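You operate a simulated robot arm through the tools that you are given. There is no shell and no other tool. Be economical: measure what you need, move in short steps, check, and stop when the job is done.

The job below is to be done with a simulated two-armed robot. You get a single attempt, and the scene is never put back.

## Task
Open the upper chest drawer, put the calculator from the inside of the upper chest drawer on the bench and shut the drawer again. Then count the cloth pads on the table, then put as many of the month blocks from the table on the stand top by the bowl. Then screw the cap back on the wool wash bottle. Then pull the cube door open. Do these in the order given. Set down upright: month block.
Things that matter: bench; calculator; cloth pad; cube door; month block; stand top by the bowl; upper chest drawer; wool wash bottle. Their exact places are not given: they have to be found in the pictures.

The check looks at the end state, three seconds after you hand in, the way a careful person would. Anything else that was tipped, shoved, dropped, spilled or broken makes it a failure. Lids that push on must go on centred and level and be pressed home; caps that screw on are set level and turned clockwise until they are tight. Flat cloth is picked up by pressing the open fingertips on it (5 to 10 N) and closing them slowly along it; thin cloth reads only 2 to 8 mm in the jaws.

## Robot
Two 6-joint arms with two-finger parallel grippers on one trunk, on a base that drives. Base frame: it is fixed to the floor where the robot stands at the start and does not move with it; the origin is under the middle of the robot, x ahead of it, y to its left, z up. Units: m, degrees, N and s.
The left shoulder is at the start at [0.06, 0.187, 0.897], the right one opposite. With the tool pointing down near the work surface each hand reaches from about 0.1 to 0.6 m from the robot's upright axis, wherever it stands, measured 20 degrees to its own side. Places, roughly: bench [3.4, 0.4, 0.5]; calculator [0.5, 0, 0.5]; cloth pad (5x4x5 cm) [1.9, 1.5, 0.8]; cube door [1, 3.9, 0.2]; month block [1.75, 1.5, 0.75]; stand top by the bowl [3.2, 3.2, 0.8]; upper chest drawer [0.5, -0.1, 0.6]; wool wash bottle [1.75, 1.25, 0.75]. Payload 1.57 kg a hand.
The TCP of each hand is the grasp point between the finger pads, 0.03 m short of the fingertips. In the tool frame z runs along the fingers and y along their closing line. The gripper opens to 0.11 m. The fingers are 0.024 m wide and 0.012 m thick; the gripper's body (0.048 by 0.112 m) begins 0.078 m behind the TCP.
Orientation is that of the tool frame in the base frame, as a unit quaternion [w, x, y, z]. With the fingers straight down and closing along the base's y, the tool's x points along the base's -x, its y along +y and its z along -z.

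## Interface
- The arms move only by the tool move_arm. It takes "left_commands", "right_commands" or both (then of equal length, played together; a hand with none holds still); each is a list that holds one entry, the list of rows, each a list of 7 numbers: the shift along the base's x, y, z in m, then the turn, a rotation vector about the base's x, y, z in degrees, then the finger opening in m, from 0 to 0.11. In form: [[[x, y, z, ax, ay, az, hand], ...]]. A call has 1 to 8 rows; each row is the pose to reach, as a shift and turn from the pose commanded when the call began. Each row takes 0.2 s and may step no farther than 0.05 m and 8.6 degrees from the row before; otherwise, or with a gripper value out of range, the whole call is refused. Where a pose cannot be reached the arm comes as near as it can. A force on the tool above 40 N (or 10 N above the force at the start of the call, whichever is more), or a blocked arm, ends the call early, and 0.2 s more pass. The fingers move at their own pace (about 0.153 m/s each) and stop on an object; they squeeze with about 39 N. The grip force told is the motor's: it shows also when the fingers shut on nothing. Time passes only in rows, and 0.2 s behind the last, so rows that repeat a pose let the fingers close. It gives the time, the measured TCP pose, the force on the tool (base axes), the opening and the grip force at its end, in the units of the frame above (readings bear some noise), with the torque about the TCP (base axes, N m) and any sound that the robot's microphone picked up.
- Cameras (640 x 400 px; columns grow to the right, rows downward): "scene" is now at [0.0015, -0.0051, 1.4186]; the picture's right is [-0.06, -1.00, 0.00], its down [-0.90, 0.05, -0.43] and it looks along [0.43, -0.03, -0.90] (base axes); focal length 290 px, centre (320, 200). "left" rides on the left gripper at [0.07, -0.016, -0.141] in its tool frame; the picture's right is [0.23, 0.97, 0.00], its down [-0.86, 0.20, -0.48] and it looks along [-0.47, 0.11, 0.88] (tool axes); focal length 222 px, centre (320, 200). "right" rides on the right gripper at [0.07, 0.016, -0.141] in its tool frame; the picture's right is [-0.23, 0.97, 0.00], its down [-0.86, -0.20, -0.48] and it looks along [-0.47, -0.11, 0.88] (tool axes); focal length 222 px, centre (320, 200).
- snapshot(camera): a new picture of that camera. No time passes.
- slide_trunk(by): slides the trunk up (or, below 0, down) by that many m; the arms and the scene camera ride with it, the base frame stays. It gives what a move gives, with no picture.
- steer(legs): drives the robot by 1 to 6 legs, each [ahead, left, turn to the left] in m, m and degrees, along the robot's own axes; the way and the turn of a leg run together, so that a leg with both is an arc; at most 1.5 m and 180 degrees a leg. The arms and the cameras ride along, it lands a little off, and it stops where it bumps. It gives what a move gives.
- turn_head(pan, tilt): turns the head with the scene camera to pan (to the left, within 86 degrees either way) and tilt (down, from -29 to 69), counted from straight ahead of the robot. It gives what a move gives.
- probe_pixels(camera, pixels): for up to 12 pixels [column, row] of the newest picture of that camera ("zoom" is the newest enlarged one), the place [x, y, z] in the base frame of the surface seen there, good to about 0.003 m. No time passes.
- zoom(camera, box): a new picture of the part [left, top, right, bottom] of that camera's present view, enlarged. No time passes.
- sign_off(): hands the job in; it is judged then, once.

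Keep the steps short. Do not move on a guess: measure, check each grasp and each placing, and mend mistakes. In all there are 110 turns and 108 pictures (those below and enlarged ones count). Leave the grippers open and the arms clear of the work at the hand-in unless told otherwise.

The tools are called by a JSON object that holds its "fn" and its "kwargs". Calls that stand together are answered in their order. move_arm: Moves the arms, as the interface text tells. Its arguments: {"type":"object","properties":{"left_commands":{"type":"array","items":{"type":"array","items":{"type":"array","items":{"type":"number"}}}},"right_commands":{"type":"array","items":{"type":"array","items":{"type":"array","items":{"type":"number"}}}}},"required":[]} The other tools are called the same way: slide_trunk (by) slides the trunk up or down; steer (legs) drives the base; turn_head (pan, tilt) turns the head that bears the scene camera; snapshot (camera) takes a picture; probe_pixels (camera, pixels) gives the place of the surface under pixels of a picture; zoom (camera, box) takes an enlarged picture of a part of a camera's view; sign_off () hands the job in.

At the start:

```text
time_s: 0.0
left_position: [0.332, 0.2944, 0.7961]
left_ee_rot: [0.0, 0.0, 1.0, 0.0]
left_contact_force: [0.4, -0.1, -0.2]
left_ft_torque: [-0.03, -0.01, -0.02]
left_gripper_width: 0.1099
left_gripper_force: 0.0
right_position: [0.3437, -0.0093, 0.8802]
right_ee_rot: [0.0, 0.0, 1.0, 0.0]
right_contact_force: [0.4, 0.1, 0.8]
right_ft_torque: [-0.04, 0.02, 0.01]
right_gripper_width: 0.1098
right_gripper_force: 0.1
trunk travel left (down, up): [-0.525, 0.465]
robot x, y, heading: [0.0008, -0.0005, 0.0]
head pan, tilt: [-3.5, 64.3]
```

scene: 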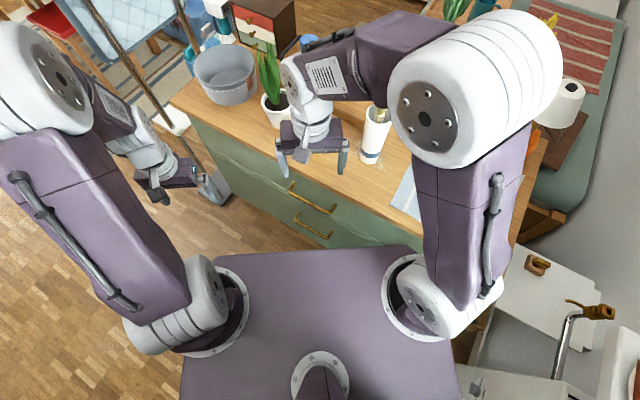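
right: 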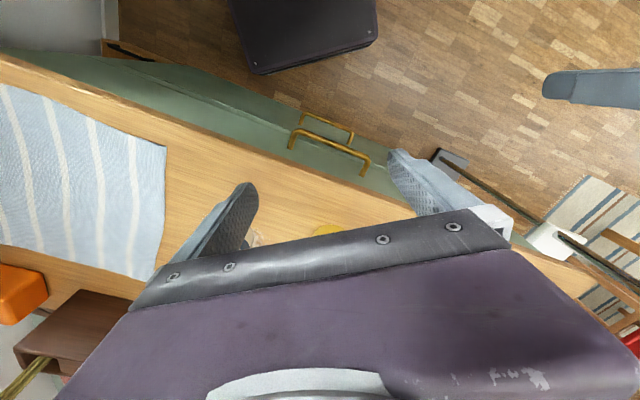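
left: 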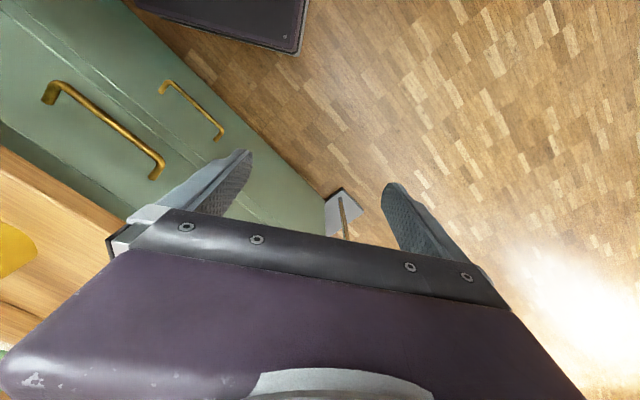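

I see the chest with two brass handles ahead. I measure the upper handle at (312,197), its ends, the chest's front edge, and the lower handle.

{"fn": "probe_pixels", "kwargs": {"camera": "scene", "pixels": [[291, 186], [312, 203], [334, 209], [312, 226], [240, 135], [380, 200], [345, 180], [265, 160], [300, 185], [340, 215], [185, 110], [405, 235]]}}

{"fn": "zoom", "kwargs": {"camera": "scene", "box": [160, 80, 440, 255]}}

{"fn": "turn_head", "kwargs": {"pan": 0, "tilt": 25}}

{"fn": "snapshot", "kwargs": {"camera": "scene"}}

```text
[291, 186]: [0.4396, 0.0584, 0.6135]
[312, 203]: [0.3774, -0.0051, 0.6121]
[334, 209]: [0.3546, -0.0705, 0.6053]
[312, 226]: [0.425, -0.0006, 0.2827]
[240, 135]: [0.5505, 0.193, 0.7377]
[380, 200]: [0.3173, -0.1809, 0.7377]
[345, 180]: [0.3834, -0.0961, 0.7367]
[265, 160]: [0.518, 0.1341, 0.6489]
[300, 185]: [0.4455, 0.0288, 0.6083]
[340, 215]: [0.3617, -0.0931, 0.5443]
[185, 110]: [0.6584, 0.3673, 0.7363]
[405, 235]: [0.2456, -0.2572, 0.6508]
```

```text
2.29 times, centred on (300, 168) of scene
```

zoom: 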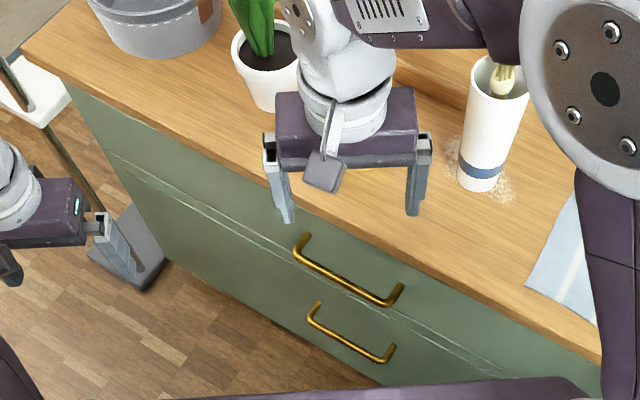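

```text
time_s: 1.1
left_position: [0.3323, 0.2945, 0.7952]
left_ee_rot: [0.0, 0.0, 1.0, 0.0]
left_contact_force: [-1.0, -1.0, -1.3]
left_ft_torque: [-0.02, 0.02, 0.01]
left_gripper_width: 0.1101
left_gripper_force: 0.2
right_position: [0.3441, -0.0088, 0.8802]
right_ee_rot: [-0.001, 0.0, 1.0, 0.0]
right_contact_force: [0.3, 0.3, 0.9]
right_ft_torque: [-0.03, 0.01, 0.0]
right_gripper_width: 0.11
right_gripper_force: 0.1
trunk travel left (down, up): [-0.525, 0.465]
robot x, y, heading: [-0.0028, 0.0039, -0.1]
head pan, tilt: [0.0, 25.0]
```

```text
103 pictures are left
```

scene: 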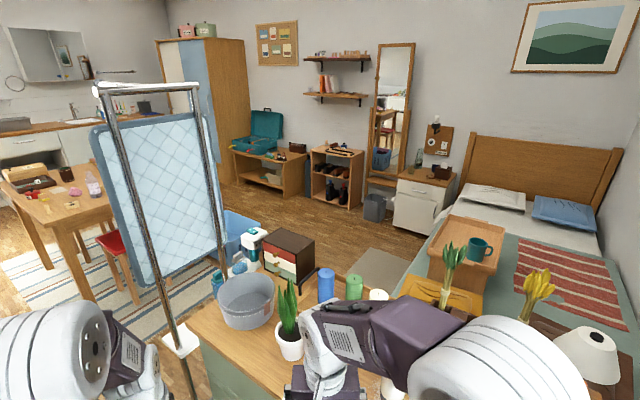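

The front face normal seems around heading -35 deg. I measure the top edge and the panel more exactly, and look for obstacles around (rack and broom on the left).

{"fn": "turn_head", "kwargs": {"pan": 25, "tilt": 55}}

{"fn": "snapshot", "kwargs": {"camera": "scene"}}

{"fn": "turn_head", "kwargs": {"pan": -25, "tilt": 60}}

{"fn": "snapshot", "kwargs": {"camera": "scene"}}

```text
time_s: 2.0
left_position: [0.3316, 0.2948, 0.7957]
left_ee_rot: [0.0, 0.001, 1.0, 0.0]
left_contact_force: [0.6, 0.2, 0.7]
left_ft_torque: [-0.02, -0.01, 0.01]
left_gripper_width: 0.11
left_gripper_force: 0.1
right_position: [0.3442, -0.0082, 0.8808]
right_ee_rot: [0.0, 0.0, 1.0, 0.001]
right_contact_force: [0.2, -0.7, 0.2]
right_ft_torque: [0.01, 0.0, 0.04]
right_gripper_width: 0.11
right_gripper_force: 0.1
trunk travel left (down, up): [-0.525, 0.465]
robot x, y, heading: [-0.0014, -0.0012, -0.0]
head pan, tilt: [25.0, 55.0]
```

```text
102 pictures are left
```

scene: 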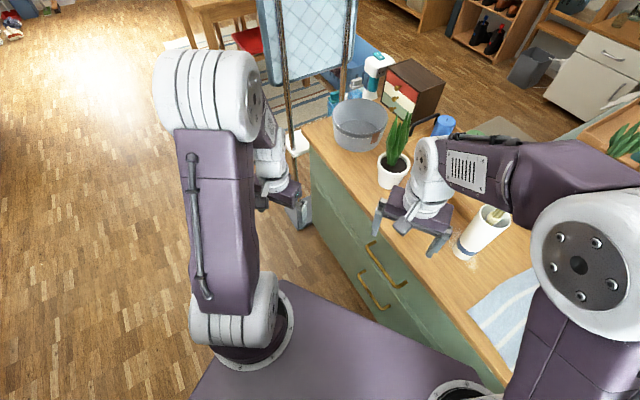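

```text
time_s: 3.2
left_position: [0.3325, 0.2947, 0.7946]
left_ee_rot: [0.001, 0.0, 1.0, 0.0]
left_contact_force: [-0.1, 0.1, -0.1]
left_ft_torque: [-0.01, -0.04, -0.02]
left_gripper_width: 0.1098
left_gripper_force: 0.0
right_position: [0.3432, -0.0092, 0.8806]
right_ee_rot: [0.0, 0.0, 1.0, 0.001]
right_contact_force: [0.1, -0.5, 0.2]
right_ft_torque: [0.02, 0.0, -0.02]
right_gripper_width: 0.1099
right_gripper_force: 0.0
trunk travel left (down, up): [-0.525, 0.465]
robot x, y, heading: [-0.0007, -0.0008, 0.2]
head pan, tilt: [-25.0, 60.0]
```

```text
101 pictures are left
```

scene: 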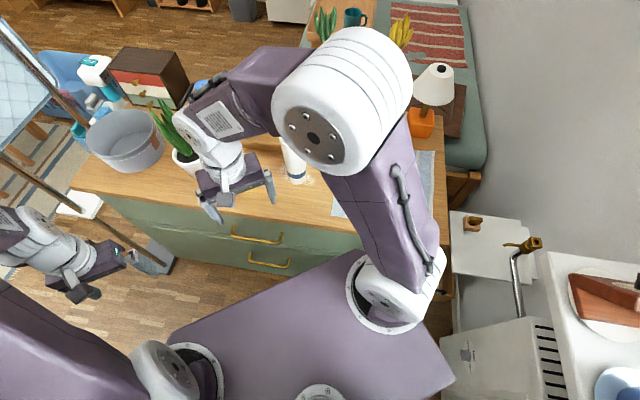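

Now I measure the chest's front corners (75,190),(450,245) and the rack's feet (75,205),(165,265), and the handle in this view.

{"fn": "probe_pixels", "kwargs": {"camera": "scene", "pixels": [[85, 189], [150, 203], [320, 226], [120, 215], [310, 258], [75, 207], [160, 262], [232, 237], [256, 241], [279, 240], [445, 345], [130, 250]]}}

{"fn": "zoom", "kwargs": {"camera": "scene", "box": [60, 170, 380, 300]}}

```text
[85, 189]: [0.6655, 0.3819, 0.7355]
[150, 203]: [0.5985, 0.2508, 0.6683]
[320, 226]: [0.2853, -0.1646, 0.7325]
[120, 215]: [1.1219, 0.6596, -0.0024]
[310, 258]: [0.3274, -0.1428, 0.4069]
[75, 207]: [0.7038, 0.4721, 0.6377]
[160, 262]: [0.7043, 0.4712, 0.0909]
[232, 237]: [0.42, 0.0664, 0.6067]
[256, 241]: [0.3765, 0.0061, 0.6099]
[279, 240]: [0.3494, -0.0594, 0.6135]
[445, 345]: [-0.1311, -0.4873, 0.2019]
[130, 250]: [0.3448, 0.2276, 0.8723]
```

```text
2.00 times, centred on (220, 235) of scene
```

zoom: 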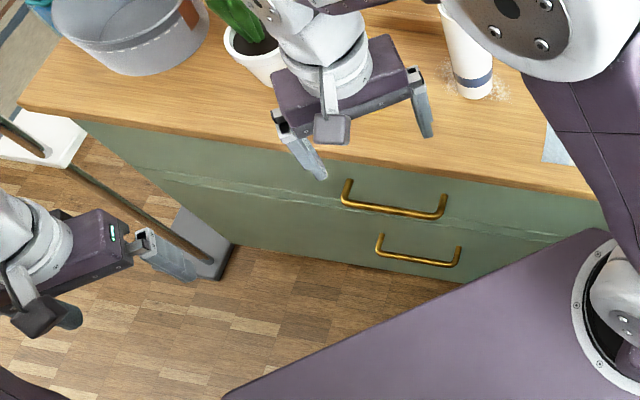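

Chest frame: front edge direction 55.2°, so facing it is heading -34.8°. The handle bar is about 4 cm proud of the panel, center (0.378, 0.008, 0.61). I back off and turn to face it squarely, 0.65 m away, slightly to my right.

{"fn": "steer", "kwargs": {"legs": [[-0.2, 0.3, 0], [0.13, 0.2, 0], [0, 0, -34.8]]}}

{"fn": "turn_head", "kwargs": {"pan": -8, "tilt": 50}}

{"fn": "snapshot", "kwargs": {"camera": "scene"}}

```text
time_s: 8.5
left_position: [0.3752, 0.5398, 0.7948]
left_ee_rot: [0.0, 0.297, 0.955, 0.0]
left_contact_force: [0.4, -0.7, -0.3]
left_ft_torque: [-0.01, 0.0, 0.03]
left_gripper_width: 0.1102
left_gripper_force: 0.0
right_position: [0.2122, 0.2843, 0.8796]
right_ee_rot: [0.0, 0.298, 0.955, 0.0]
right_contact_force: [-0.7, 0.4, 0.4]
right_ft_torque: [0.0, 0.0, 0.04]
right_gripper_width: 0.1101
right_gripper_force: 0.0
trunk travel left (down, up): [-0.525, 0.465]
robot x, y, heading: [-0.0661, 0.4852, -34.4]
head pan, tilt: [-25.0, 60.0]
```

```text
time_s: 9.3
left_position: [0.3741, 0.5402, 0.7942]
left_ee_rot: [0.0, 0.297, 0.955, 0.0]
left_contact_force: [-0.8, 0.2, 0.0]
left_ft_torque: [0.02, -0.04, -0.01]
left_gripper_width: 0.1097
left_gripper_force: 0.0
right_position: [0.2122, 0.2836, 0.8812]
right_ee_rot: [0.0, 0.298, 0.955, 0.0]
right_contact_force: [0.1, 0.7, -0.5]
right_ft_torque: [0.0, -0.03, -0.04]
right_gripper_width: 0.11
right_gripper_force: 0.0
trunk travel left (down, up): [-0.525, 0.465]
robot x, y, heading: [-0.0664, 0.4838, -34.9]
head pan, tilt: [-8.0, 50.0]
```

```text
99 pictures are left
```

scene: 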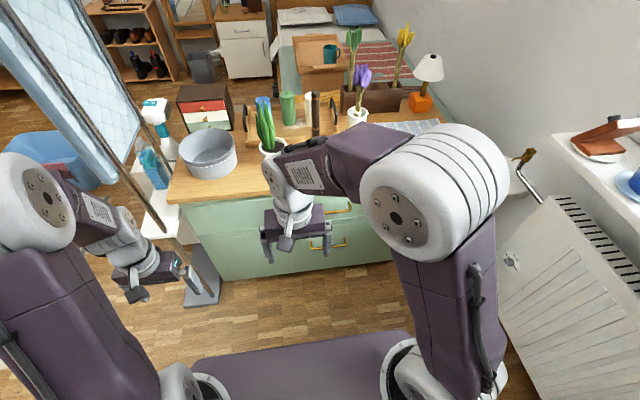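

I start turning the right hand from straight down toward horizontal, fingers pointing at the chest and closing vertically, while shifting it right and down.

{"fn": "move_arm", "kwargs": {"right_commands": [[[-0.009, -0.013, -0.012, 1.14, -6.43, -4.62, 0.06], [-0.018, -0.026, -0.025, 2.29, -12.86, -9.23, 0.06], [-0.028, -0.04, -0.037, 3.43, -19.3, -13.85, 0.06], [-0.037, -0.053, -0.05, 4.58, -25.73, -18.46, 0.06], [-0.046, -0.066, -0.062, 5.72, -32.16, -23.08, 0.06], [-0.055, -0.08, -0.075, 6.86, -38.59, -27.7, 0.06], [-0.065, -0.093, -0.087, 8.0, -45.0, -32.3, 0.06], [-0.074, -0.107, -0.1, 9.15, -51.46, -36.93, 0.06]]]}}

```text
time_s: 11.1
left_position: [0.3739, 0.5379, 0.7953]
left_ee_rot: [0.0, 0.298, 0.955, 0.002]
left_contact_force: [-0.1, 0.1, 0.1]
left_ft_torque: [0.02, -0.02, 0.0]
left_gripper_width: 0.1102
left_gripper_force: 0.1
right_position: [0.1736, 0.1003, 0.7446]
right_ee_rot: [0.383, 0.545, 0.718, 0.2]
right_contact_force: [0.1, -0.4, -0.4]
right_ft_torque: [0.01, -0.04, 0.08]
right_gripper_width: 0.06
right_gripper_force: 0.0
right hand out of reach, approached as far as the arm can: row 4, 5, 6, 7, 8
trunk travel left (down, up): [-0.525, 0.465]
robot x, y, heading: [-0.0645, 0.4852, -34.8]
head pan, tilt: [-8.0, 50.0]
```

The orientation follows; only the position was limited since the hand was too near. I finish the turn while moving farther forward and down.

{"fn": "move_arm", "kwargs": {"right_commands": [[[0.014, -0.01, -0.014, 1.14, -6.43, -4.62, 0.06], [0.028, -0.02, -0.028, 2.29, -12.86, -9.23, 0.06], [0.042, -0.03, -0.042, 3.43, -19.3, -13.85, 0.06], [0.056, -0.04, -0.056, 4.58, -25.73, -18.46, 0.06], [0.07, -0.05, -0.07, 5.72, -32.16, -23.08, 0.06], [0.085, -0.06, -0.085, 6.86, -38.59, -27.7, 0.06], [0.1, -0.07, -0.1, 8.0, -45.0, -32.3, 0.06]]]}}

{"fn": "snapshot", "kwargs": {"camera": "scene"}}

```text
time_s: 12.7
left_position: [0.3755, 0.5394, 0.7955]
left_ee_rot: [0.0, 0.297, 0.955, 0.0]
left_contact_force: [-0.2, 0.3, -0.7]
left_ft_torque: [-0.05, 0.0, 0.02]
left_gripper_width: 0.1099
left_gripper_force: 0.1
right_position: [0.2305, -0.0065, 0.6406]
right_ee_rot: [0.623, 0.622, 0.336, 0.336]
right_contact_force: [-0.3, -0.1, -0.3]
right_ft_torque: [0.04, -0.02, 0.01]
right_gripper_width: 0.06
right_gripper_force: 0.1
right hand out of reach, approached as far as the arm can: row 6, 7
trunk travel left (down, up): [-0.525, 0.465]
robot x, y, heading: [-0.0663, 0.4882, -34.7]
head pan, tilt: [-8.0, 50.0]
```

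```text
98 pictures are left
```

scene: 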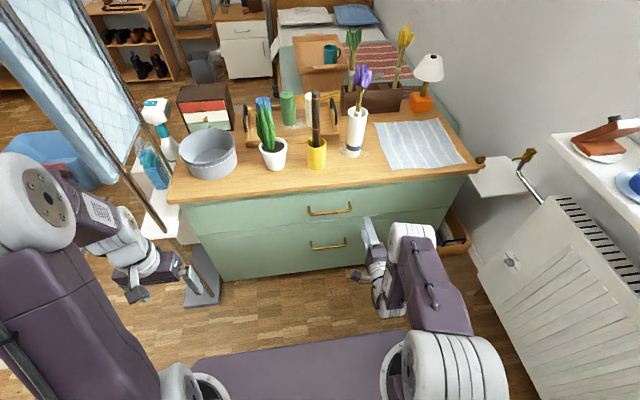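

The hand faces the chest. I measure the handle bar now: ends (308,208),(351,204), middle (330,211).

{"fn": "zoom", "kwargs": {"camera": "scene", "box": [280, 170, 440, 270]}}

{"fn": "probe_pixels", "kwargs": {"camera": "zoom", "pixels": [[118, 165], [195, 165], [278, 148], [120, 304], [195, 307], [60, 212], [195, 130], [160, 200], [240, 210], [352, 230], [400, 280]]}}

```text
4.00 times, centred on (360, 220) of scene
```

zoom: 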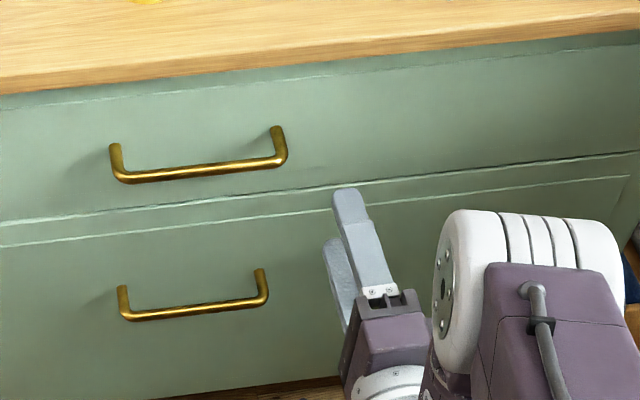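

```text
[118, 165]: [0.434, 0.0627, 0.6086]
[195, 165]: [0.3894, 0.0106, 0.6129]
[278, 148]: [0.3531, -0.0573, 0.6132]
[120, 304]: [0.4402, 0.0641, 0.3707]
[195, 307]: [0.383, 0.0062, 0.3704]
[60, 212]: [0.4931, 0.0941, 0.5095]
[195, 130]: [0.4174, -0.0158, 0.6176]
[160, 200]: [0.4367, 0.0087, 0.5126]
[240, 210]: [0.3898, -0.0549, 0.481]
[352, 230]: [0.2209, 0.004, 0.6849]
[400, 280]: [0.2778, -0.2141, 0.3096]
```

Bar centre ≈ (0.388, 0.009, 0.612): 0.10 left, 0.12 ahead and 0.028 below the hand. I lower the trunk and drive left.

{"fn": "slide_trunk", "kwargs": {"by": -0.028}}

{"fn": "steer", "kwargs": {"legs": [[0.0, 0.1, 0.0], [0.05, 0, 0]]}}

{"fn": "zoom", "kwargs": {"camera": "scene", "box": [280, 170, 440, 270]}}

{"fn": "snapshot", "kwargs": {"camera": "right"}}

```text
time_s: 13.4
left_position: [0.3754, 0.5395, 0.7671]
left_ee_rot: [0.0, 0.297, 0.955, 0.0]
left_contact_force: [-0.2, -0.9, -0.1]
left_ft_torque: [-0.02, 0.04, -0.01]
left_gripper_width: 0.1099
left_gripper_force: 0.1
right_position: [0.2299, -0.0057, 0.6134]
right_ee_rot: [0.624, 0.621, 0.338, 0.334]
right_contact_force: [0.2, 0.0, -0.8]
right_ft_torque: [-0.02, 0.01, 0.01]
right_gripper_width: 0.06
right_gripper_force: 0.0
trunk travel left (down, up): [-0.497, 0.493]
robot x, y, heading: [-0.071, 0.4883, -34.7]
head pan, tilt: [-8.0, 50.0]
```

```text
time_s: 15.1
left_position: [0.4719, 0.5925, 0.7666]
left_ee_rot: [-0.001, 0.296, 0.955, 0.0]
left_contact_force: [-0.4, -0.3, -1.2]
left_ft_torque: [0.04, -0.03, -0.04]
left_gripper_width: 0.11
left_gripper_force: 0.0
right_position: [0.3278, 0.0459, 0.6127]
right_ee_rot: [0.622, 0.622, 0.338, 0.334]
right_contact_force: [0.4, -0.2, -0.1]
right_ft_torque: [0.04, 0.01, -0.02]
right_gripper_width: 0.0599
right_gripper_force: 0.2
trunk travel left (down, up): [-0.497, 0.493]
robot x, y, heading: [0.0279, 0.5394, -34.5]
head pan, tilt: [-8.0, 50.0]
```

```text
4.00 times, centred on (360, 220) of scene
```

zoom: 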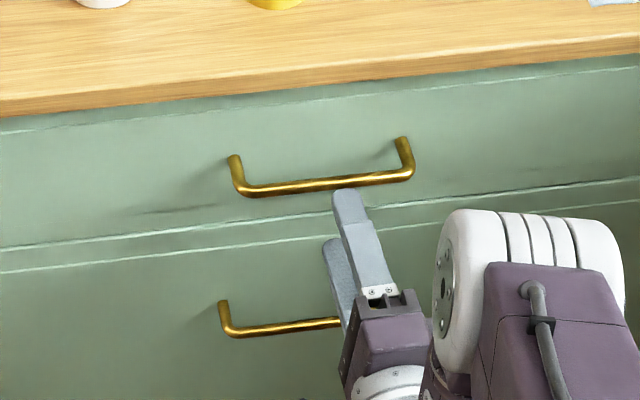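

```text
95 pictures are left
```

right: 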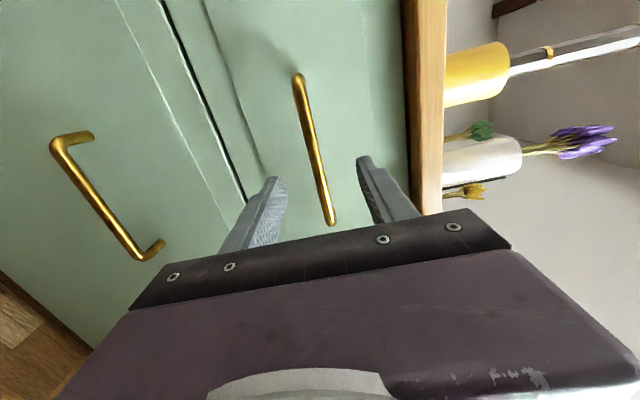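

The bar lies between the fingers. I move 0.065 m forward with the arm.

{"fn": "move_arm", "kwargs": {"right_commands": [[[0.027, -0.0185, 0, 0, 0, 0, 0.06], [0.0535, -0.037, 0, 0, 0, 0, 0.06], [0.0535, -0.037, 0, 0, 0, 0, 0.03], [0.0535, -0.037, 0, 0, 0, 0, 0.0], [0.0535, -0.037, 0, 0, 0, 0, 0.0]]]}}

{"fn": "zoom", "kwargs": {"camera": "scene", "box": [280, 170, 440, 270]}}

```text
time_s: 16.3
left_position: [0.4719, 0.5918, 0.7659]
left_ee_rot: [-0.001, 0.296, 0.955, 0.001]
left_contact_force: [0.8, 0.1, 0.3]
left_ft_torque: [0.02, 0.01, 0.0]
left_gripper_width: 0.1102
left_gripper_force: 0.1
right_position: [0.3699, 0.0004, 0.6076]
right_ee_rot: [0.618, 0.622, 0.342, 0.337]
right_contact_force: [-1.3, 1.5, -19.5]
right_ft_torque: [0.36, -0.06, -0.35]
right_gripper_width: 0.012
right_gripper_force: 28.8
right hand out of reach, approached as far as the arm can: row 1, 2, 3, 4, 5
trunk travel left (down, up): [-0.497, 0.493]
robot x, y, heading: [0.0288, 0.537, -34.5]
head pan, tilt: [-8.0, 50.0]
```

```text
4.00 times, centred on (360, 220) of scene
```

zoom: 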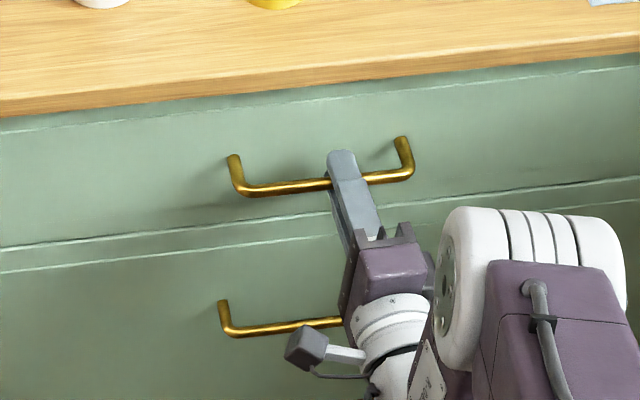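

Bar held (12 mm, 29 N). I pull by driving straight back, first 6 cm.

{"fn": "steer", "kwargs": {"legs": [[-0.06, 0, 0]]}}

{"fn": "snapshot", "kwargs": {"camera": "scene"}}

```text
time_s: 17.2
left_position: [0.4214, 0.6257, 0.766]
left_ee_rot: [-0.002, 0.295, 0.955, 0.001]
left_contact_force: [-0.4, 1.1, 0.0]
left_ft_torque: [-0.02, -0.03, 0.0]
left_gripper_width: 0.1104
left_gripper_force: 0.1
right_position: [0.3214, 0.0345, 0.608]
right_ee_rot: [0.618, 0.622, 0.343, 0.337]
right_contact_force: [3.1, 0.6, -28.9]
right_ft_torque: [0.34, 0.01, -0.52]
right_gripper_width: 0.012
right_gripper_force: 29.2
trunk travel left (down, up): [-0.497, 0.493]
robot x, y, heading: [-0.0216, 0.5705, -34.4]
head pan, tilt: [-8.0, 50.0]
```

```text
93 pictures are left
```

scene: 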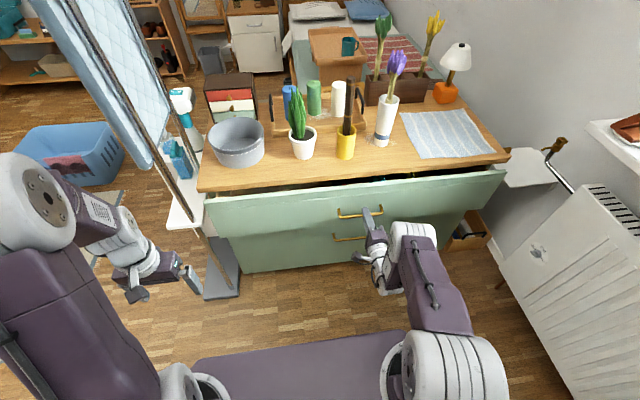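

The drawer slides open. The bar presses the tool down (-29 N), so I lower the trunk 4 mm, then pull on.

{"fn": "slide_trunk", "kwargs": {"by": -0.004}}

{"fn": "steer", "kwargs": {"legs": [[-0.1, 0, 0], [-0.09, 0, 0]]}}

{"fn": "snapshot", "kwargs": {"camera": "scene"}}

```text
time_s: 17.8
left_position: [0.4197, 0.6284, 0.7633]
left_ee_rot: [0.0, 0.295, 0.955, 0.0]
left_contact_force: [-0.1, -0.1, 0.2]
left_ft_torque: [0.0, -0.03, -0.02]
left_gripper_width: 0.1098
left_gripper_force: 0.0
right_position: [0.32, 0.0349, 0.6079]
right_ee_rot: [0.62, 0.62, 0.342, 0.337]
right_contact_force: [-2.7, -2.1, 6.6]
right_ft_torque: [0.37, -0.29, -0.21]
right_gripper_width: 0.0118
right_gripper_force: 29.3
trunk travel left (down, up): [-0.493, 0.497]
robot x, y, heading: [-0.0161, 0.573, -34.3]
head pan, tilt: [-8.0, 50.0]
```

```text
time_s: 19.6
left_position: [0.267, 0.7358, 0.7628]
left_ee_rot: [0.001, 0.297, 0.955, -0.001]
left_contact_force: [0.4, 0.0, 0.6]
left_ft_torque: [0.01, -0.01, 0.0]
left_gripper_width: 0.1102
left_gripper_force: 0.0
right_position: [0.1653, 0.1435, 0.6076]
right_ee_rot: [0.621, 0.62, 0.342, 0.337]
right_contact_force: [4.6, 3.4, 12.7]
right_ft_torque: [0.34, -0.4, 0.06]
right_gripper_width: 0.0115
right_gripper_force: 28.6
trunk travel left (down, up): [-0.493, 0.497]
robot x, y, heading: [-0.1718, 0.6818, -34.3]
head pan, tilt: [-8.0, 50.0]
```

```text
92 pictures are left
```

scene: 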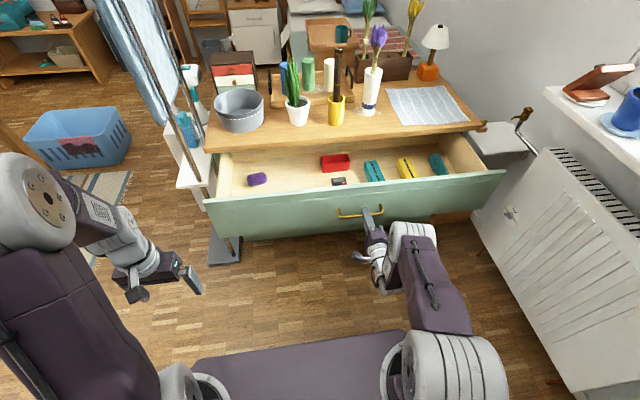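

The drawer is open 0.25 m with several small things in it. I zoom on the contents to find the calculator.

{"fn": "zoom", "kwargs": {"camera": "scene", "box": [220, 130, 480, 220]}}

{"fn": "probe_pixels", "kwargs": {"camera": "scene", "pixels": [[257, 179], [335, 163], [339, 182], [371, 171], [377, 169], [405, 168], [437, 163], [300, 180], [300, 195], [220, 165], [320, 199]]}}

```text
2.46 times, centred on (350, 175) of scene
```

zoom: 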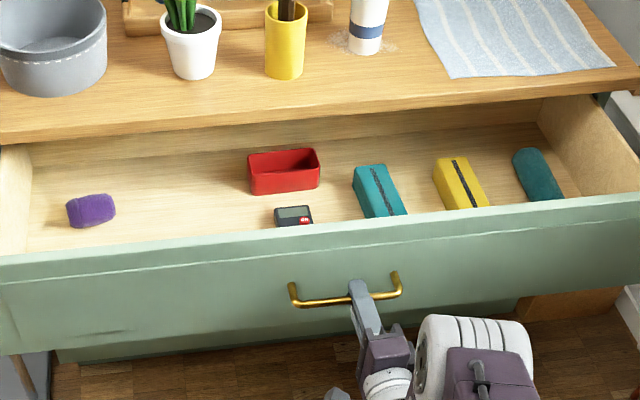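

```text
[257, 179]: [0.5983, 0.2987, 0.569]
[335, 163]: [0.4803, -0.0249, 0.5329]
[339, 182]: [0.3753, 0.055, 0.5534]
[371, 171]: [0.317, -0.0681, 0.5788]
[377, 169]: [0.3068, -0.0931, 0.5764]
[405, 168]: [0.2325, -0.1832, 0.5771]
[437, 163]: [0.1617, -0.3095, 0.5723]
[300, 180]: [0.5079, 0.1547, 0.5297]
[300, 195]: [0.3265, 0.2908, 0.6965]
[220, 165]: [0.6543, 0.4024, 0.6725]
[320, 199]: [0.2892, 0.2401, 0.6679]
```

The calculator is near (0.375, 0.055, 0.553), close behind the front panel. I release the handle and back off.

{"fn": "move_arm", "kwargs": {"right_commands": [[[0, 0, 0, 0, 0, 0, 0.03], [0, 0, 0, 0, 0, 0, 0.06], [0, 0, 0, 0, 0, 0, 0.06]]]}}

{"fn": "steer", "kwargs": {"legs": [[-0.12, 0, 0]]}}

{"fn": "slide_trunk", "kwargs": {"by": 0.2}}

{"fn": "snapshot", "kwargs": {"camera": "scene"}}

```text
time_s: 20.4
left_position: [0.267, 0.7332, 0.7628]
left_ee_rot: [0.0, 0.296, 0.955, 0.001]
left_contact_force: [0.1, 0.1, -0.1]
left_ft_torque: [-0.02, -0.02, -0.03]
left_gripper_width: 0.1098
left_gripper_force: 0.0
right_position: [0.1659, 0.1417, 0.6067]
right_ee_rot: [0.619, 0.621, 0.342, 0.338]
right_contact_force: [0.2, -0.9, 0.1]
right_ft_torque: [0.01, 0.01, -0.02]
right_gripper_width: 0.0602
right_gripper_force: 0.0
trunk travel left (down, up): [-0.493, 0.497]
robot x, y, heading: [-0.1767, 0.6779, -34.8]
head pan, tilt: [-8.0, 50.0]
```

```text
time_s: 21.7
left_position: [0.168, 0.8016, 0.7636]
left_ee_rot: [0.0, 0.296, 0.955, -0.001]
left_contact_force: [-0.8, -0.1, 0.0]
left_ft_torque: [-0.01, -0.01, 0.01]
left_gripper_width: 0.1097
left_gripper_force: 0.0
right_position: [0.0682, 0.2104, 0.6063]
right_ee_rot: [0.62, 0.62, 0.342, 0.337]
right_contact_force: [0.1, -0.2, 0.2]
right_ft_torque: [-0.02, -0.01, 0.02]
right_gripper_width: 0.0599
right_gripper_force: 0.1
trunk travel left (down, up): [-0.493, 0.497]
robot x, y, heading: [-0.2723, 0.7479, -34.2]
head pan, tilt: [-8.0, 50.0]
```

```text
time_s: 23.8
left_position: [0.1687, 0.8011, 0.9629]
left_ee_rot: [0.0, 0.296, 0.955, 0.001]
left_contact_force: [0.3, 0.4, -0.4]
left_ft_torque: [0.02, 0.0, 0.02]
left_gripper_width: 0.11
left_gripper_force: 0.0
right_position: [0.0667, 0.2104, 0.8063]
right_ee_rot: [0.619, 0.621, 0.342, 0.337]
right_contact_force: [0.1, -0.6, 0.3]
right_ft_torque: [0.02, -0.04, -0.02]
right_gripper_width: 0.0601
right_gripper_force: 0.0
trunk travel left (down, up): [-0.693, 0.297]
robot x, y, heading: [-0.2713, 0.747, -34.7]
head pan, tilt: [-8.0, 50.0]
```

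```text
90 pictures are left
```

scene: 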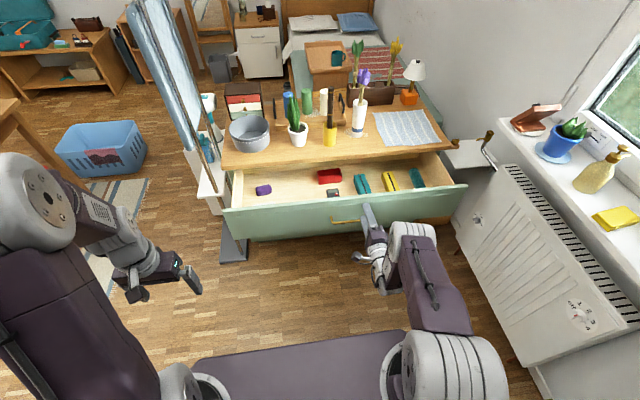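

I turn the right hand back to pointing straight down.

{"fn": "move_arm", "kwargs": {"right_commands": [[[0, 0, 0, -1.14, 6.43, 4.62, 0.11], [0, 0, 0, -2.29, 12.86, 9.23, 0.11], [0, 0, 0, -3.43, 19.3, 13.85, 0.11], [0, 0, 0, -4.58, 25.73, 18.46, 0.11], [0, 0, 0, -5.72, 32.16, 23.08, 0.11], [0, 0, 0, -6.86, 38.59, 27.7, 0.11], [0, 0, 0, -8.0, 45.0, 32.3, 0.11], [0, 0, 0, -9.15, 51.46, 36.93, 0.11]]]}}

{"fn": "move_arm", "kwargs": {"right_commands": [[[0, 0, 0, -1.14, 6.43, 4.62, 0.11], [0, 0, 0, -2.29, 12.86, 9.23, 0.11], [0, 0, 0, -3.43, 19.3, 13.85, 0.11], [0, 0, 0, -4.58, 25.73, 18.46, 0.11], [0, 0, 0, -5.72, 32.16, 23.08, 0.11], [0, 0, 0, -6.86, 38.59, 27.7, 0.11], [0, 0, 0, -8.0, 45.0, 32.3, 0.11]]]}}

{"fn": "snapshot", "kwargs": {"camera": "scene"}}

```text
time_s: 25.6
left_position: [0.1689, 0.8021, 0.9623]
left_ee_rot: [0.0, 0.296, 0.955, 0.0]
left_contact_force: [-0.3, 0.5, -1.0]
left_ft_torque: [-0.03, 0.02, 0.0]
left_gripper_width: 0.1099
left_gripper_force: 0.1
right_position: [0.0674, 0.2094, 0.8073]
right_ee_rot: [0.322, 0.518, 0.771, 0.184]
right_contact_force: [0.1, -0.3, 0.0]
right_ft_torque: [0.02, 0.05, 0.01]
right_gripper_width: 0.1099
right_gripper_force: 0.1
trunk travel left (down, up): [-0.693, 0.297]
robot x, y, heading: [-0.2698, 0.7449, -34.3]
head pan, tilt: [-8.0, 50.0]
```

```text
time_s: 27.2
left_position: [0.1697, 0.8025, 0.9617]
left_ee_rot: [0.0, 0.296, 0.955, 0.0]
left_contact_force: [0.7, -0.1, 0.0]
left_ft_torque: [0.01, -0.06, 0.01]
left_gripper_width: 0.1101
left_gripper_force: 0.2
right_position: [0.0604, 0.2161, 0.8073]
right_ee_rot: [-0.022, 0.297, 0.955, 0.003]
right_contact_force: [-0.2, 0.2, -0.2]
right_ft_torque: [-0.01, 0.01, 0.0]
right_gripper_width: 0.1099
right_gripper_force: 0.0
right hand out of reach, approached as far as the arm can: row 7
trunk travel left (down, up): [-0.693, 0.297]
robot x, y, heading: [-0.2719, 0.7451, -34.7]
head pan, tilt: [-8.0, 50.0]
```

```text
89 pictures are left
```

scene: 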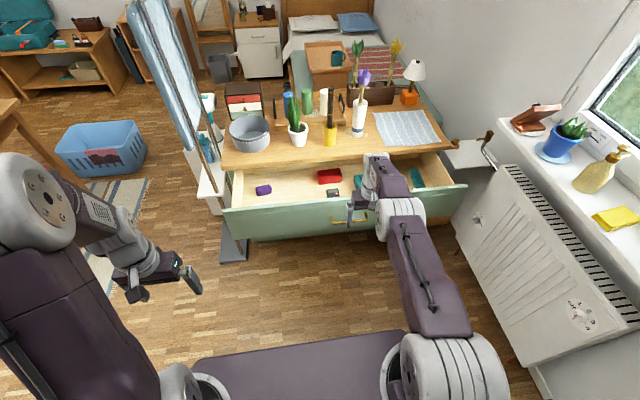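

I check how far the base's front edge reaches, and get the drawer's top edge height.

{"fn": "probe_pixels", "kwargs": {"camera": "scene", "pixels": [[290, 336], [290, 350], [333, 191], [334, 196], [300, 226], [300, 203], [240, 209], [329, 178], [343, 176], [334, 200]]}}

{"fn": "snapshot", "kwargs": {"camera": "right"}}

```text
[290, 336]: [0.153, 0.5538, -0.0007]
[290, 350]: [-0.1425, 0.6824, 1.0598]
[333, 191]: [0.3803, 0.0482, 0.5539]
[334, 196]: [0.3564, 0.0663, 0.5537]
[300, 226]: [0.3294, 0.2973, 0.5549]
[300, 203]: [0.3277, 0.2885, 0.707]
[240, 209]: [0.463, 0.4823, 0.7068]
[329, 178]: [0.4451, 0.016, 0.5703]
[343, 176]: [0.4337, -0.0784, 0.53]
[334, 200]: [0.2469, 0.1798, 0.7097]
```

```text
88 pictures are left
```

right: 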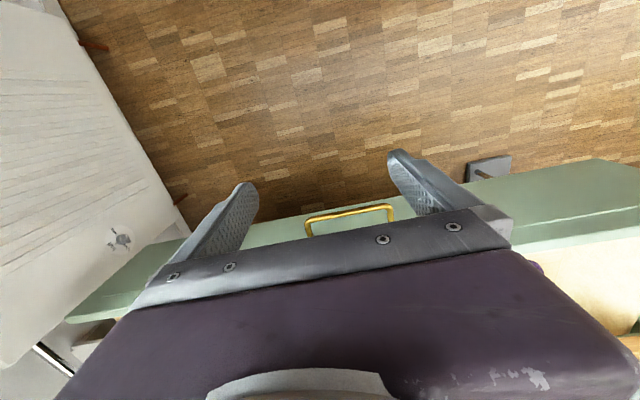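

I drive forward 0.29 m and 0.044 m left so that the hand comes over the calculator (hand at z 0.81, panel top 0.708).

{"fn": "steer", "kwargs": {"legs": [[0.29, 0.044, 0]]}}

{"fn": "snapshot", "kwargs": {"camera": "right"}}

{"fn": "snapshot", "kwargs": {"camera": "scene"}}

```text
time_s: 29.3
left_position: [0.4344, 0.6734, 0.963]
left_ee_rot: [0.0, 0.296, 0.955, -0.001]
left_contact_force: [-0.4, 0.2, -0.1]
left_ft_torque: [-0.01, -0.01, 0.0]
left_gripper_width: 0.1099
left_gripper_force: 0.0
right_position: [0.3269, 0.0882, 0.8087]
right_ee_rot: [-0.02, 0.295, 0.955, 0.004]
right_contact_force: [0.0, -0.8, 0.2]
right_ft_torque: [-0.03, -0.01, 0.01]
right_gripper_width: 0.11
right_gripper_force: 0.0
trunk travel left (down, up): [-0.693, 0.297]
robot x, y, heading: [-0.0061, 0.6162, -34.1]
head pan, tilt: [-8.0, 50.0]
```

```text
87 pictures are left
```

right: 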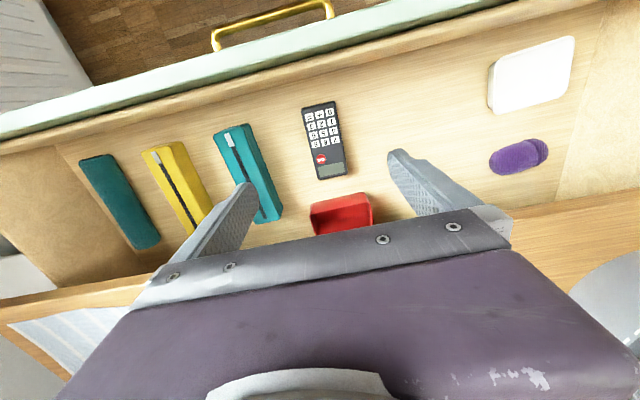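

```text
86 pictures are left
```

scene: 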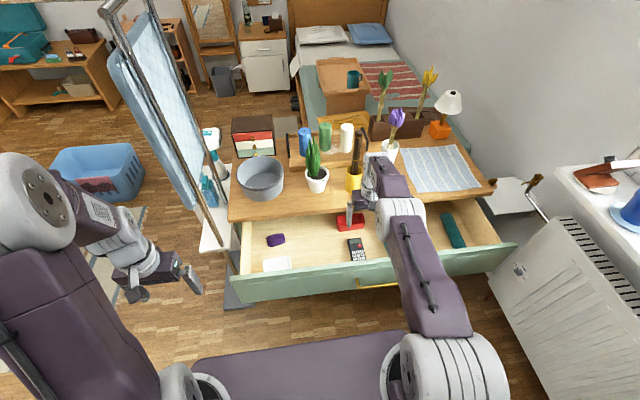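

Clear view. I measure the calculator's corners in the wrist picture: (302,108),(335,102),(317,180),(348,174).

{"fn": "probe_pixels", "kwargs": {"camera": "right", "pixels": [[305, 109], [333, 104], [318, 178], [346, 173], [320, 110], [332, 174], [325, 142], [280, 150], [330, 200], [365, 210]]}}

```text
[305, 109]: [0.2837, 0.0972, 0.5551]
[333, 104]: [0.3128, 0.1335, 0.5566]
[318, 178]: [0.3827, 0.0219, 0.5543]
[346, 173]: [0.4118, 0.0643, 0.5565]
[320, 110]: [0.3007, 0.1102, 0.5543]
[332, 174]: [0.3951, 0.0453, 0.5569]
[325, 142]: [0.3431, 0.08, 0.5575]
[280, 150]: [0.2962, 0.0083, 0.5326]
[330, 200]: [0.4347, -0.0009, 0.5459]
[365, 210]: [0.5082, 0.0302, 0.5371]
```

The calculator is centred at (0.348, 0.079), top 0.556, 5 cm wide, aligned with the hand. I drive 0.07 m ahead for better reach.

{"fn": "steer", "kwargs": {"legs": [[0.07, 0, 0]]}}

```text
time_s: 30.3
left_position: [0.4918, 0.6345, 0.9631]
left_ee_rot: [0.001, 0.295, 0.956, 0.0]
left_contact_force: [0.3, -0.5, -0.4]
left_ft_torque: [0.0, 0.02, 0.03]
left_gripper_width: 0.1098
left_gripper_force: 0.2
right_position: [0.3852, 0.0486, 0.8092]
right_ee_rot: [-0.02, 0.296, 0.955, 0.003]
right_contact_force: [-0.3, 0.0, -0.3]
right_ft_torque: [0.0, 0.01, 0.03]
right_gripper_width: 0.11
right_gripper_force: 0.1
trunk travel left (down, up): [-0.693, 0.297]
robot x, y, heading: [0.0497, 0.5785, -34.5]
head pan, tilt: [-8.0, 50.0]
```

Now I centre the hand over it, level it, and lower part way.

{"fn": "move_arm", "kwargs": {"right_commands": [[[-0.018, 0.015, -0.02, -0.5, -1, -0.1, 0.09], [-0.037, 0.0303, -0.05, -1.1, -2.05, -0.2, 0.09], [-0.037, 0.0303, -0.09, -1.1, -2.05, -0.2, 0.09], [-0.037, 0.0303, -0.12, -1.1, -2.05, -0.2, 0.09]]]}}

{"fn": "snapshot", "kwargs": {"camera": "right"}}

```text
time_s: 31.3
left_position: [0.4912, 0.6346, 0.963]
left_ee_rot: [-0.001, 0.295, 0.955, 0.0]
left_contact_force: [-0.3, -0.5, 0.4]
left_ft_torque: [-0.01, -0.02, -0.02]
left_gripper_width: 0.1101
left_gripper_force: 0.1
right_position: [0.3438, 0.077, 0.6879]
right_ee_rot: [0.0, 0.299, 0.954, 0.001]
right_contact_force: [0.3, -0.4, 0.3]
right_ft_torque: [0.02, 0.01, 0.01]
right_gripper_width: 0.09
right_gripper_force: 0.1
trunk travel left (down, up): [-0.693, 0.297]
robot x, y, heading: [0.0524, 0.5768, -33.9]
head pan, tilt: [-8.0, 50.0]
```

```text
85 pictures are left
```

right: 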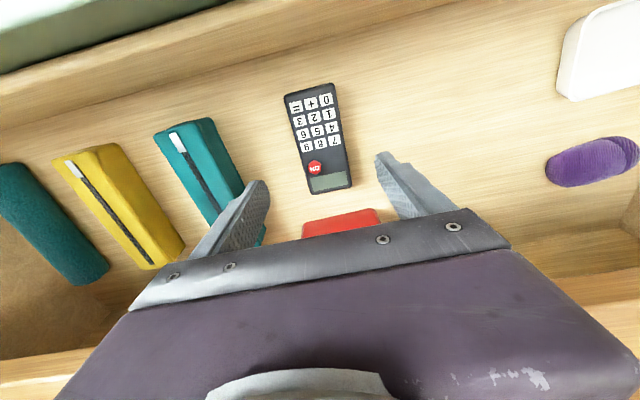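

Fingers straddle the calculator with clearance from the teal box. I lower by the trunk 0.12 m.

{"fn": "slide_trunk", "kwargs": {"by": -0.12}}

{"fn": "snapshot", "kwargs": {"camera": "right"}}

```text
time_s: 32.8
left_position: [0.4921, 0.6344, 0.8428]
left_ee_rot: [0.0, 0.295, 0.956, -0.001]
left_contact_force: [-0.5, 1.2, 0.7]
left_ft_torque: [0.01, -0.03, 0.03]
left_gripper_width: 0.1097
left_gripper_force: 0.0
right_position: [0.3457, 0.0791, 0.5671]
right_ee_rot: [-0.001, 0.298, 0.955, 0.001]
right_contact_force: [0.1, -0.3, -0.2]
right_ft_torque: [0.03, 0.02, 0.01]
right_gripper_width: 0.0901
right_gripper_force: 0.1
trunk travel left (down, up): [-0.573, 0.417]
robot x, y, heading: [0.0486, 0.576, -34.3]
head pan, tilt: [-8.0, 50.0]
```

```text
84 pictures are left
```

right: 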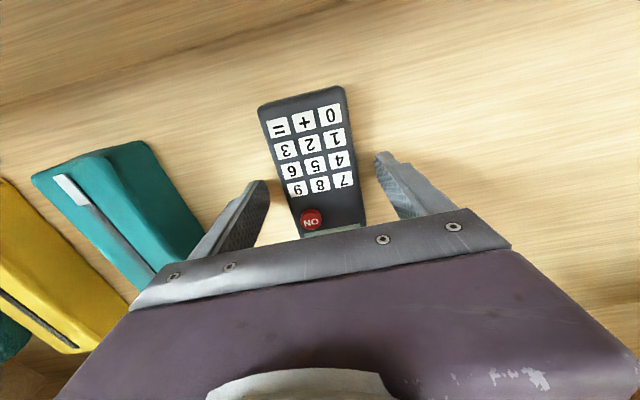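

Well centred. I close on it.

{"fn": "move_arm", "kwargs": {"right_commands": [[[0, 0, 0, 0, 0, 0, 0.06], [0, 0, 0, 0, 0, 0, 0.03], [0, 0, 0, 0, 0, 0, 0.03], [0, 0, 0, 0, 0, 0, 0.03]]]}}

{"fn": "slide_trunk", "kwargs": {"by": 0.22}}

{"fn": "snapshot", "kwargs": {"camera": "right"}}

```text
time_s: 33.8
left_position: [0.4922, 0.6354, 0.8439]
left_ee_rot: [0.0, 0.295, 0.956, 0.0]
left_contact_force: [0.3, -0.5, 0.0]
left_ft_torque: [0.01, -0.03, 0.04]
left_gripper_width: 0.1103
left_gripper_force: 0.1
right_position: [0.3437, 0.0787, 0.568]
right_ee_rot: [-0.001, 0.298, 0.955, 0.0]
right_contact_force: [0.2, -0.1, 0.9]
right_ft_torque: [0.05, 0.04, -0.02]
right_gripper_width: 0.0591
right_gripper_force: 38.9
trunk travel left (down, up): [-0.573, 0.417]
robot x, y, heading: [0.0482, 0.5798, -34.4]
head pan, tilt: [-8.0, 50.0]
```

```text
time_s: 36.1
left_position: [0.4916, 0.6348, 1.0621]
left_ee_rot: [-0.001, 0.295, 0.955, 0.0]
left_contact_force: [-1.5, 0.2, 0.6]
left_ft_torque: [0.01, 0.03, 0.04]
left_gripper_width: 0.1099
left_gripper_force: 0.0
right_position: [0.3434, 0.0788, 0.7874]
right_ee_rot: [-0.001, 0.298, 0.954, 0.0]
right_contact_force: [0.2, -0.1, -1.5]
right_ft_torque: [0.02, 0.02, 0.03]
right_gripper_width: 0.0593
right_gripper_force: 38.9
trunk travel left (down, up): [-0.793, 0.197]
robot x, y, heading: [0.0518, 0.5772, -34.0]
head pan, tilt: [-8.0, 50.0]
```

```text
83 pictures are left
```

right: 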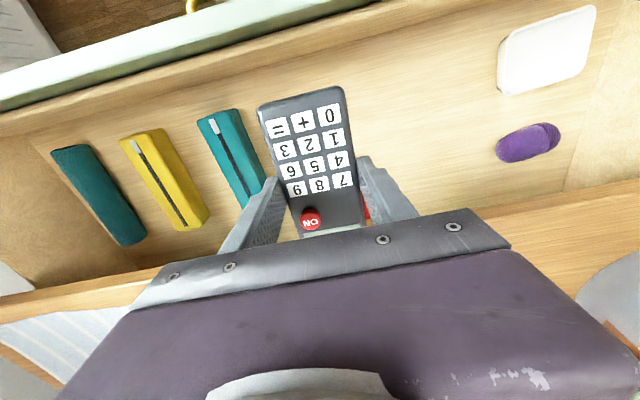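

The calculator is held (59 mm, 39 N). I back off from the chest and look around for the way to the bench.

{"fn": "steer", "kwargs": {"legs": [[-0.4, 0, 0]]}}

{"fn": "turn_head", "kwargs": {"pan": 35, "tilt": 18}}

{"fn": "snapshot", "kwargs": {"camera": "scene"}}

{"fn": "turn_head", "kwargs": {"pan": 10, "tilt": 18}}

{"fn": "snapshot", "kwargs": {"camera": "scene"}}

```text
time_s: 38.6
left_position: [0.1649, 0.8561, 1.0623]
left_ee_rot: [-0.001, 0.298, 0.955, 0.001]
left_contact_force: [-0.1, 0.2, -0.6]
left_ft_torque: [0.02, 0.02, 0.0]
left_gripper_width: 0.1101
left_gripper_force: 0.0
right_position: [0.0144, 0.3019, 0.788]
right_ee_rot: [-0.001, 0.301, 0.954, 0.001]
right_contact_force: [-0.1, 0.4, -2.3]
right_ft_torque: [0.01, 0.0, -0.02]
right_gripper_width: 0.0592
right_gripper_force: 38.9
trunk travel left (down, up): [-0.793, 0.197]
robot x, y, heading: [-0.272, 0.8023, -34.3]
head pan, tilt: [-8.0, 50.0]
```

```text
time_s: 39.7
left_position: [0.1637, 0.8567, 1.0635]
left_ee_rot: [0.0, 0.298, 0.955, 0.001]
left_contact_force: [0.3, 0.8, -0.8]
left_ft_torque: [-0.03, -0.03, 0.0]
left_gripper_width: 0.11
left_gripper_force: 0.1
right_position: [0.0138, 0.3015, 0.7871]
right_ee_rot: [0.0, 0.3, 0.954, 0.001]
right_contact_force: [0.7, 0.1, -1.5]
right_ft_torque: [0.01, -0.01, -0.02]
right_gripper_width: 0.0592
right_gripper_force: 39.0
trunk travel left (down, up): [-0.793, 0.197]
robot x, y, heading: [-0.2744, 0.8067, -34.5]
head pan, tilt: [35.0, 18.0]
```

```text
82 pictures are left
```

scene: 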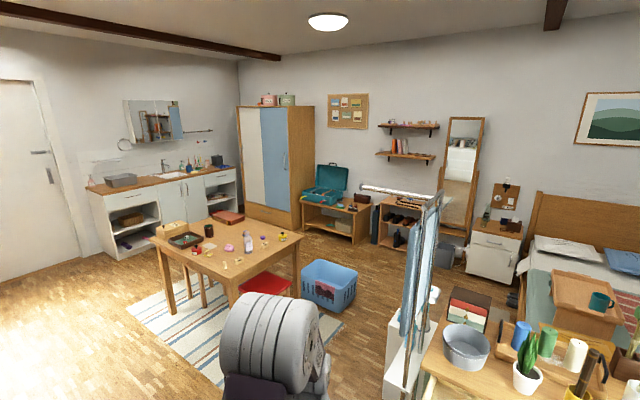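

```text
time_s: 40.6
left_position: [0.1641, 0.8573, 1.0636]
left_ee_rot: [0.0, 0.297, 0.955, 0.0]
left_contact_force: [-0.4, 0.1, -0.2]
left_ft_torque: [0.0, 0.0, 0.0]
left_gripper_width: 0.1098
left_gripper_force: 0.1
right_position: [0.014, 0.3019, 0.7866]
right_ee_rot: [-0.001, 0.301, 0.954, 0.001]
right_contact_force: [0.0, -0.4, -1.3]
right_ft_torque: [0.0, 0.04, -0.01]
right_gripper_width: 0.0592
right_gripper_force: 38.7
trunk travel left (down, up): [-0.793, 0.197]
robot x, y, heading: [-0.2776, 0.8013, -34.9]
head pan, tilt: [10.0, 18.0]
```

```text
81 pictures are left
```

scene: 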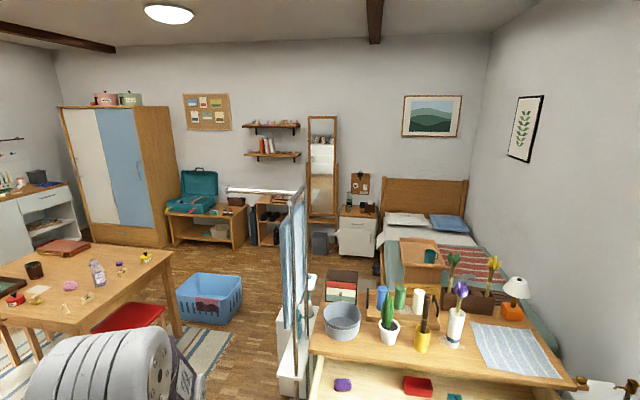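

Let me measure the furniture: suitcase bench, shoe shelf, nightstand, table corners, basket, and the rack.

{"fn": "probe_pixels", "kwargs": {"camera": "scene", "pixels": [[225, 210], [275, 200], [360, 210], [97, 268], [172, 258], [180, 320], [210, 322], [240, 285], [280, 390], [60, 310], [345, 270], [140, 370]]}}

{"fn": "zoom", "kwargs": {"camera": "scene", "box": [150, 150, 310, 250]}}

```text
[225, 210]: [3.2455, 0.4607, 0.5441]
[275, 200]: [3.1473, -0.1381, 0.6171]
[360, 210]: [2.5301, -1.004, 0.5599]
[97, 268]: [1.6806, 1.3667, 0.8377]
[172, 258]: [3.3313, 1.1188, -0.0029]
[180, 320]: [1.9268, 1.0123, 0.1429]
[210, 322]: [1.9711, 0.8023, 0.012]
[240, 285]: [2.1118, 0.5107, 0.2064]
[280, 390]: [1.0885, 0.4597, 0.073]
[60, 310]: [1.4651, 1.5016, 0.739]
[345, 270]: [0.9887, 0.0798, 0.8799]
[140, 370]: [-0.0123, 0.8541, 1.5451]
```

```text
4.00 times, centred on (230, 200) of scene
```

zoom: 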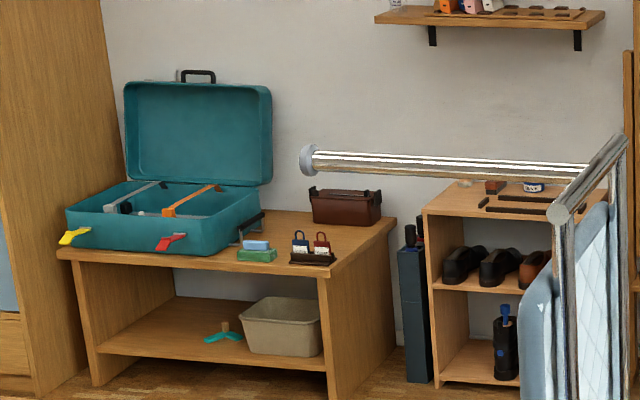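

The bench is the low table with the suitcase. I measure floor obstacles along the way.

{"fn": "probe_pixels", "kwargs": {"camera": "scene", "pixels": [[178, 290], [241, 280], [198, 323], [243, 312], [168, 256], [180, 338], [150, 308], [283, 370], [300, 190], [232, 190], [250, 330], [380, 268]]}}

{"fn": "turn_head", "kwargs": {"pan": 55, "tilt": 30}}

{"fn": "snapshot", "kwargs": {"camera": "scene"}}

```text
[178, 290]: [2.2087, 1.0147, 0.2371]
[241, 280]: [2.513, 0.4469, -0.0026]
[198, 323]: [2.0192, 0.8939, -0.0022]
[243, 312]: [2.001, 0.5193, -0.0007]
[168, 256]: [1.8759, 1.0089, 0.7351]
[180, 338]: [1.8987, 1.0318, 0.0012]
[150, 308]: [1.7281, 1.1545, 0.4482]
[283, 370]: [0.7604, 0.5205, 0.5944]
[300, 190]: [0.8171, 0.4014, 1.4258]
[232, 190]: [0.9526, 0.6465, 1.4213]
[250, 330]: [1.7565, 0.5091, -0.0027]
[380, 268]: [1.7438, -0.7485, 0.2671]
```

```text
time_s: 41.7
left_position: [0.1646, 0.8564, 1.063]
left_ee_rot: [0.0, 0.297, 0.955, -0.001]
left_contact_force: [-0.1, 0.0, -0.7]
left_ft_torque: [0.01, 0.01, 0.01]
left_gripper_width: 0.1099
left_gripper_force: 0.0
right_position: [0.0138, 0.3019, 0.7867]
right_ee_rot: [-0.001, 0.301, 0.954, 0.0]
right_contact_force: [0.5, 0.4, -1.5]
right_ft_torque: [0.01, -0.01, 0.02]
right_gripper_width: 0.0594
right_gripper_force: 39.1
trunk travel left (down, up): [-0.793, 0.197]
robot x, y, heading: [-0.2785, 0.8033, -34.7]
head pan, tilt: [55.0, 30.0]
```

```text
79 pictures are left
```

scene: 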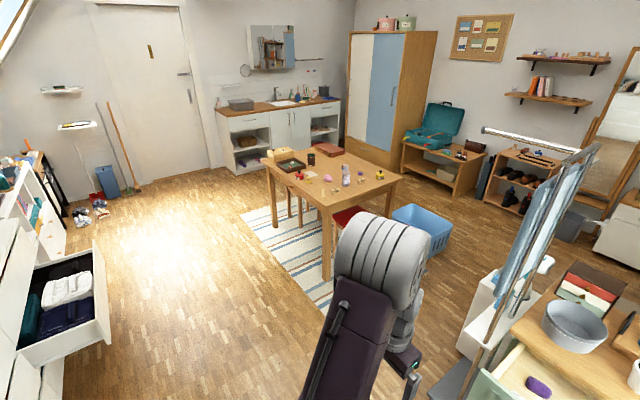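

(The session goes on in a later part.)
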